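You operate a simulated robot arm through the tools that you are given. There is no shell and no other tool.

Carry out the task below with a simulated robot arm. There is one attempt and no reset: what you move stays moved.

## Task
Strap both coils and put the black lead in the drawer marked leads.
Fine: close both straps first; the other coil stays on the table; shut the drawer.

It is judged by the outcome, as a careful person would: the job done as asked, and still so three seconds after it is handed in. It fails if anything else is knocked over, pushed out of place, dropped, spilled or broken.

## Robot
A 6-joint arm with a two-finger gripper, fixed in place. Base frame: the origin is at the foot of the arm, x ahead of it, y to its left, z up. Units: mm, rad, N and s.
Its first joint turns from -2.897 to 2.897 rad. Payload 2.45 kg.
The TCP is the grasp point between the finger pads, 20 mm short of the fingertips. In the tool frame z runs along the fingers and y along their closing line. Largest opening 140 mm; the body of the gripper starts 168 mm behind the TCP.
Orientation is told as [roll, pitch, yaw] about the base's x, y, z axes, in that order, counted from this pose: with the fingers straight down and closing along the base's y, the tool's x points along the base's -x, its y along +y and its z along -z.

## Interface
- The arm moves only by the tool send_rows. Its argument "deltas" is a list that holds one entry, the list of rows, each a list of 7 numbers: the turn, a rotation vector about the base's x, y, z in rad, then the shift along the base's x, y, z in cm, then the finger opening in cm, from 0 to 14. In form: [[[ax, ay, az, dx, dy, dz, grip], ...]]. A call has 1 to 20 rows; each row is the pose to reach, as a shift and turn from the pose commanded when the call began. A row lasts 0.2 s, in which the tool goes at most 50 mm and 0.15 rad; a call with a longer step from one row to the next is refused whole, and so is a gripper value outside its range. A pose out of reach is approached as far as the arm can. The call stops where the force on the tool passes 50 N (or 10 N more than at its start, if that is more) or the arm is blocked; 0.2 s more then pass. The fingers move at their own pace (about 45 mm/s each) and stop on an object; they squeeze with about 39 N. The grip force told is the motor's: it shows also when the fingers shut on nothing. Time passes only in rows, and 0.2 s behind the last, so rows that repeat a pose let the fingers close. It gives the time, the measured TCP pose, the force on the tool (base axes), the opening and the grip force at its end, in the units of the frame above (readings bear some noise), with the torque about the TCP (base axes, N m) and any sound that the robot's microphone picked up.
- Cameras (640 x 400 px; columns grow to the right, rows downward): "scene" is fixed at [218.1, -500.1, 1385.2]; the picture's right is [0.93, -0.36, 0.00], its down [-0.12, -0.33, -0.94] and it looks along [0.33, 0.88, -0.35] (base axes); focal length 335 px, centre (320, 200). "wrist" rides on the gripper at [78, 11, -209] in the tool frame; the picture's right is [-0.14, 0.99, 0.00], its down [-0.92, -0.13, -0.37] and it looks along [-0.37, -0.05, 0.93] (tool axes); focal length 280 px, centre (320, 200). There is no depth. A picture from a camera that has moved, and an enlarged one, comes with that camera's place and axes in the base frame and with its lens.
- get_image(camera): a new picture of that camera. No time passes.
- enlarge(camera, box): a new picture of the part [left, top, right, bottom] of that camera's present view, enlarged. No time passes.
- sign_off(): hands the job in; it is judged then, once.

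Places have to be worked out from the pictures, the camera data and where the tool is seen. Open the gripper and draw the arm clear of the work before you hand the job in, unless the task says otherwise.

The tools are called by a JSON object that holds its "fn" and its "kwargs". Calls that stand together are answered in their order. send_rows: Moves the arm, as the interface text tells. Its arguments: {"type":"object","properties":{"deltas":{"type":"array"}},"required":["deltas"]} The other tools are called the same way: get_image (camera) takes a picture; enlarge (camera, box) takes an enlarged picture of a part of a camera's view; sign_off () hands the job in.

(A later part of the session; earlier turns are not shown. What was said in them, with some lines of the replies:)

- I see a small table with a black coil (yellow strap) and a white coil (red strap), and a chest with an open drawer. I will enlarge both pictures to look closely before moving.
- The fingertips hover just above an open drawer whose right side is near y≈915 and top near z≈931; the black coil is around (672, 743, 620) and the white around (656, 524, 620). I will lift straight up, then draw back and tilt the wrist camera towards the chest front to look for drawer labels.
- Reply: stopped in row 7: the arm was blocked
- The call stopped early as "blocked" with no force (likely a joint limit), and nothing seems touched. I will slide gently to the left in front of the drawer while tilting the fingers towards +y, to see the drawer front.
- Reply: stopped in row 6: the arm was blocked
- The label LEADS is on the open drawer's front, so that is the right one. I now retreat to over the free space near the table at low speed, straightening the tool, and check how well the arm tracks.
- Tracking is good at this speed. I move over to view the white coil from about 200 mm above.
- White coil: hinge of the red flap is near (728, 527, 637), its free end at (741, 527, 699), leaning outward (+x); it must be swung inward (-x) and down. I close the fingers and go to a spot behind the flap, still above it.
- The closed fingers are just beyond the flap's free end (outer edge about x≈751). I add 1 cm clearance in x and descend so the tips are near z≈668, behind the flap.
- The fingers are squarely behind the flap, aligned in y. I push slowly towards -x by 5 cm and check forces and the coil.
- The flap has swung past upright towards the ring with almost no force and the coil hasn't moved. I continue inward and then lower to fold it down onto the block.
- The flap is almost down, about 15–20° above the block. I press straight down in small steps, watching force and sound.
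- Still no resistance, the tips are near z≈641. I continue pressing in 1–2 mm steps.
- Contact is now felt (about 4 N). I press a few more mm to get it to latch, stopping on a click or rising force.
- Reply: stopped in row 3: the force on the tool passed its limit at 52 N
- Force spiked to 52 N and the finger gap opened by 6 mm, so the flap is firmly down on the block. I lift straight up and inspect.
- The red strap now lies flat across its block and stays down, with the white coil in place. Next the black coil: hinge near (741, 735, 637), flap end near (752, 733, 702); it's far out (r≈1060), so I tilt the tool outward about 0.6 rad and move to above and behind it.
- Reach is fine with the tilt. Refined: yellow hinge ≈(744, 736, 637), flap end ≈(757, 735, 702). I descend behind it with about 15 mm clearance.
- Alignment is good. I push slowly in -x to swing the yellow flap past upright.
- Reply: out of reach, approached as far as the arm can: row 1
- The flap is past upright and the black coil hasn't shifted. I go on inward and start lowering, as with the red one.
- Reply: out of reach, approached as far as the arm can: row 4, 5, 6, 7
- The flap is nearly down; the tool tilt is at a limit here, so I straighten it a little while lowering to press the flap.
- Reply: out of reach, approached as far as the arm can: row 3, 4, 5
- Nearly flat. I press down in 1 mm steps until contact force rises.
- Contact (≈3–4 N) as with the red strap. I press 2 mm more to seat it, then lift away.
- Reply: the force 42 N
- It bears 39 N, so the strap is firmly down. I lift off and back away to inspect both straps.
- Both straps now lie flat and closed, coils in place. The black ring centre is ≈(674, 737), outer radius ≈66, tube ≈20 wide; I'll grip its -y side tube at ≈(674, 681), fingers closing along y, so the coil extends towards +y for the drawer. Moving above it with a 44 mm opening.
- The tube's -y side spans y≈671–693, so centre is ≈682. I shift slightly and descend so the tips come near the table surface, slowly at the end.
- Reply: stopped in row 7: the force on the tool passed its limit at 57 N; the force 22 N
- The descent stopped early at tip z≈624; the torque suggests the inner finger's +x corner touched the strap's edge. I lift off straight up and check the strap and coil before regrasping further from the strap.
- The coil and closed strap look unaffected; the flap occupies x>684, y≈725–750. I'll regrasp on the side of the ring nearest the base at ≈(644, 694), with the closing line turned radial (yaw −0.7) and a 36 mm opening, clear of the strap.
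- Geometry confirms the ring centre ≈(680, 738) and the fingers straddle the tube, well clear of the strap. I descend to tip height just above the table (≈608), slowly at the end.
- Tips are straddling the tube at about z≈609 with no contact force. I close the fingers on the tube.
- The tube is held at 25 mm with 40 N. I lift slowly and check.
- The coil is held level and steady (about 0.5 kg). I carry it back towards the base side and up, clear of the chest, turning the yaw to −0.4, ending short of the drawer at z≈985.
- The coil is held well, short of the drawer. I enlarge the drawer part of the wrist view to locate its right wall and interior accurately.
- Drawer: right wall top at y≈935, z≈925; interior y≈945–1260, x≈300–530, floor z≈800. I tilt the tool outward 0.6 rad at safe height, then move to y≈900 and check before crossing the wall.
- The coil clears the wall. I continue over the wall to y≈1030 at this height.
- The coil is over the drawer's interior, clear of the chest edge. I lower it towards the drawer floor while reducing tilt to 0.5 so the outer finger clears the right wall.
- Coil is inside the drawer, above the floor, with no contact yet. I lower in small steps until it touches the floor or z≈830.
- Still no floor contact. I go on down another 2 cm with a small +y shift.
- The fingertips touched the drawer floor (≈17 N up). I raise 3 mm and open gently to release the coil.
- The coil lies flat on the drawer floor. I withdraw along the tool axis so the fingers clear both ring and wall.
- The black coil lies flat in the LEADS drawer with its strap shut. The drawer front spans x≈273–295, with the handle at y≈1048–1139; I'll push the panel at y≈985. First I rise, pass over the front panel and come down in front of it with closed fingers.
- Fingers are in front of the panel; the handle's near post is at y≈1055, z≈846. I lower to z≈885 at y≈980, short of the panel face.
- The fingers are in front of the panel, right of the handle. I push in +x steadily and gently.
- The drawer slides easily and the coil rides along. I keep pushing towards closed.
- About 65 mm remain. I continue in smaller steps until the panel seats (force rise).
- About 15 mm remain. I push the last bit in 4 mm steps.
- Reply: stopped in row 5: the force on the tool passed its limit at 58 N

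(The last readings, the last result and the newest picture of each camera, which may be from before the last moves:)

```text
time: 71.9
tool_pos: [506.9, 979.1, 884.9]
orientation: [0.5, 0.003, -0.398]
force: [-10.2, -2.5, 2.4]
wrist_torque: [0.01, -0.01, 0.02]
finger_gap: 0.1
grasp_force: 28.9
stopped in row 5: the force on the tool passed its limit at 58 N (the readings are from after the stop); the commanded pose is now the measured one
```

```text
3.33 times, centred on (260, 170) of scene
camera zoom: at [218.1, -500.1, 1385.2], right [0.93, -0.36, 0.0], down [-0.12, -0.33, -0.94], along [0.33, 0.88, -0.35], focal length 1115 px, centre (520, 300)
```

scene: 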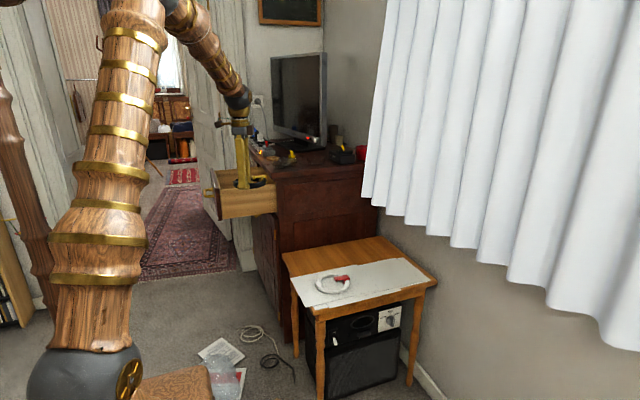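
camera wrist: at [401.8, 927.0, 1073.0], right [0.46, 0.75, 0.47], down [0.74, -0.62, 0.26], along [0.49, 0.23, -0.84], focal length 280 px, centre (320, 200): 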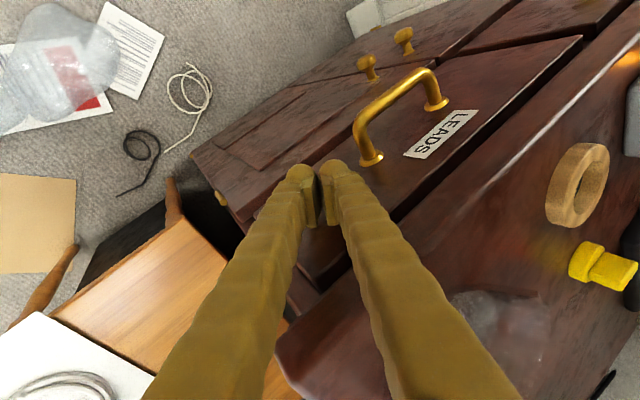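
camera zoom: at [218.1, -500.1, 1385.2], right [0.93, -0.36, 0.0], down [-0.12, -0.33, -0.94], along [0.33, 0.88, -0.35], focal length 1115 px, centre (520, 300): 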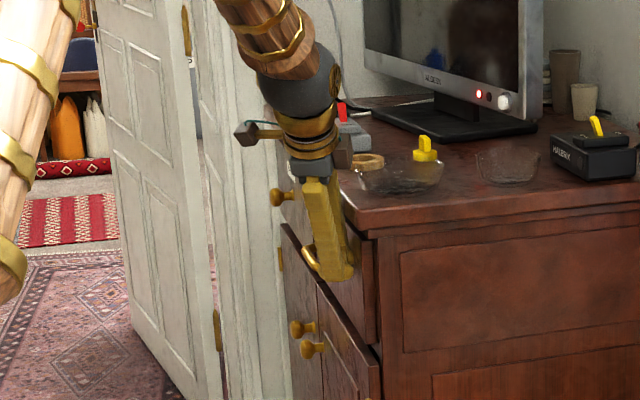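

The force rose to the stop and the drawer front sits against the chest. I back away in -x and inspect.

{"fn": "send_rows", "kwargs": {"deltas": [[[0, 0, 0, -1, 0, 0, 0], [0, 0, 0, -3, 0, 0, 0], [0, 0, 0, -6, 0, 0, 0], [0, 0, 0, -9, 0, 0, 0], [0, 0, 0, -12, -1, 0, 0], [0, 0, 0, -15, -3, 0, 0], [-0.08, 0.03, 0, -18, -6, 0, 0], [-0.16, 0.06, 0, -20, -9, 0, 0], [-0.24, 0.09, 0, -20, -12, 0, 0], [-0.32, 0.12, 0, -20, -15, 0, 0], [-0.4, 0.15, 0, -20, -18, 0, 0], [-0.46, 0.18, 0, -20, -21, 0, 2], [-0.46, 0.19, 0, -20, -24, 0, 4], [-0.46, 0.19, 0, -20, -24, 0, 6], [-0.46, 0.19, 0, -20, -24, 0, 6]]]}}

{"fn": "get_image", "kwargs": {"camera": "wrist"}}

{"fn": "get_image", "kwargs": {"camera": "scene"}}

{"fn": "enlarge", "kwargs": {"camera": "scene", "box": [200, 110, 320, 230]}}

{"fn": "enlarge", "kwargs": {"camera": "scene", "box": [280, 230, 380, 310]}}

```text
time: 75.1
tool_pos: [308.6, 738.3, 883.5]
orientation: [0.003, -0.001, -0.398]
force: [0.2, 0.3, -1.2]
wrist_torque: [0.05, 0.01, -0.01]
finger_gap: 60.1
grasp_force: 0.2
```

```text
taken
camera wrist: at [241.4, 779.0, 1092.9], right [0.51, 0.86, 0.0], down [0.8, -0.48, 0.37], along [0.32, -0.19, -0.93], focal length 280 px, centre (320, 200)
```

wrist: 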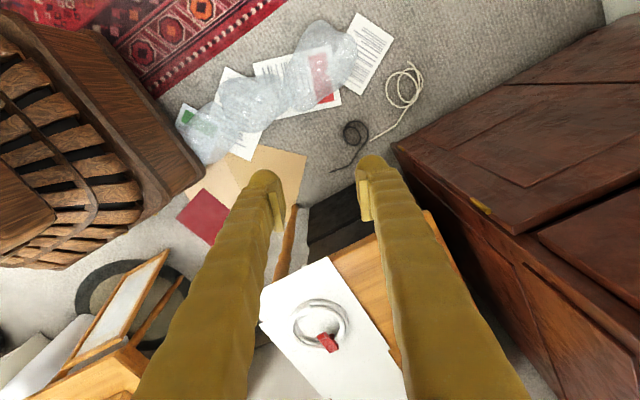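

```text
taken
```

scene: 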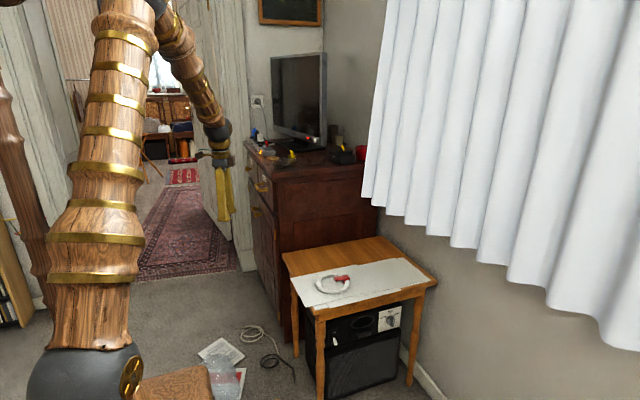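

```text
3.33 times, centred on (260, 170) of scene
camera zoom: at [218.1, -500.1, 1385.2], right [0.93, -0.36, 0.0], down [-0.12, -0.33, -0.94], along [0.33, 0.88, -0.35], focal length 1115 px, centre (520, 300)
```

zoom: 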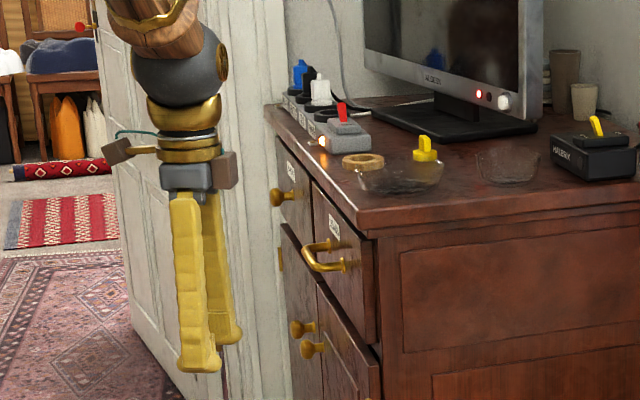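

```text
5.00 times, centred on (330, 270) of scene
camera zoom: at [218.1, -500.1, 1385.2], right [0.93, -0.36, 0.0], down [-0.12, -0.33, -0.94], along [0.33, 0.88, -0.35], focal length 1673 px, centre (270, -150)
```

zoom: 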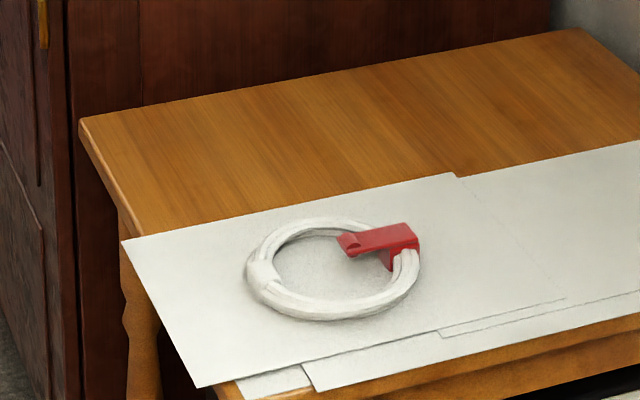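

The LEADS drawer is shut flush, and the white coil lies on the table with its red strap flat. I take a last close look at the strap and drawer before handing in.

{"fn": "enlarge", "kwargs": {"camera": "wrist", "box": [270, 270, 380, 380]}}

{"fn": "enlarge", "kwargs": {"camera": "scene", "box": [235, 140, 285, 200]}}

{"fn": "enlarge", "kwargs": {"camera": "scene", "box": [315, 260, 360, 300]}}

```text
3.64 times, centred on (325, 325) of wrist
camera zoom: at [241.4, 779.0, 1092.9], right [0.51, 0.86, 0.0], down [0.8, -0.48, 0.37], along [0.32, -0.19, -0.93], focal length 1020 px, centre (302, -254)
```

zoom: 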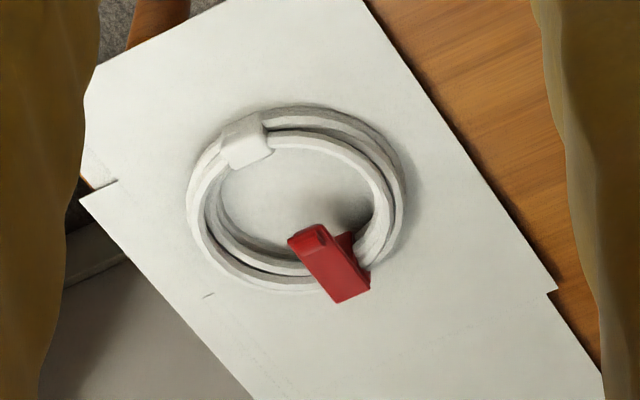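

```text
6.67 times, centred on (260, 170) of scene
camera zoom: at [218.1, -500.1, 1385.2], right [0.93, -0.36, 0.0], down [-0.12, -0.33, -0.94], along [0.33, 0.88, -0.35], focal length 2231 px, centre (720, 400)
```

zoom: 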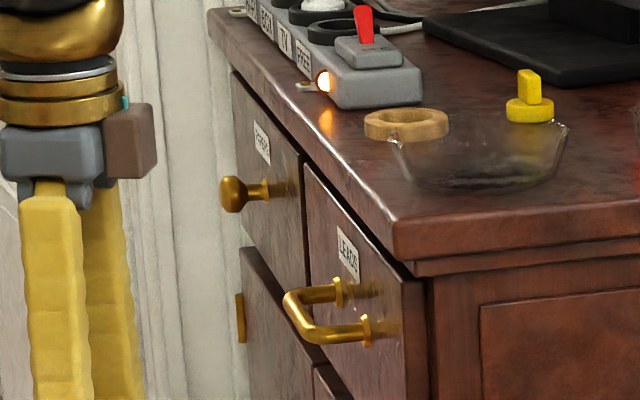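

```text
10.00 times, centred on (338, 280) of scene
camera zoom: at [218.1, -500.1, 1385.2], right [0.93, -0.36, 0.0], down [-0.12, -0.33, -0.94], along [0.33, 0.88, -0.35], focal length 3346 px, centre (145, -600)
```

zoom: 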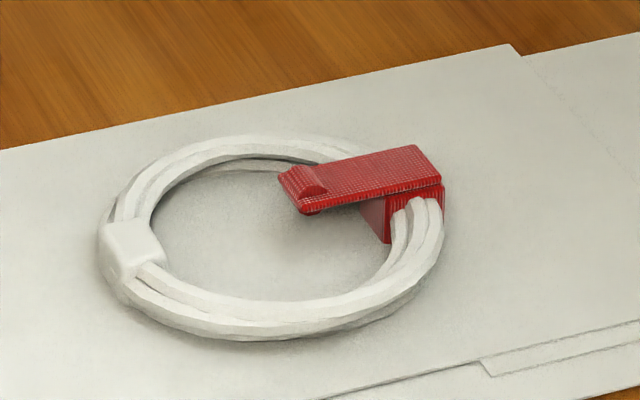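

The red strap is closed on its block and the white coil is on the table. The black coil is strapped inside the shut LEADS drawer, and the gripper is open and clear, so I hand the job in.

{"fn": "sign_off", "kwargs": {}}

```text
The job is handed in.
```

I closed both straps first, then put the black lead in the drawer marked LEADS and shut the drawer. I've handed the job in.

- **Straps:** Both lay flat when I lifted off. The last close-up shows the red strap still down. I heard no click from either, so I can't say whether they latch or just rest closed. I couldn't check the yellow strap after shutting the drawer, but it looked closed once the coil was inside.
- **Black lead:** It lay flat on the drawer floor when I let go. The drawer slid in until the front met its stop, and it now looks flush with the drawer beside it.
- **White coil:** It is still on the table where it started.
- **Contact along the way:** On my first try at gripping the black coil, a finger pressed something, most likely the edge of the yellow strap, at about 57 N. The coil and strap looked unchanged afterwards, and I gripped it further from the strap.

Nothing else appears to have been moved or knocked. The gripper is open and the arm is clear of the table and chest.
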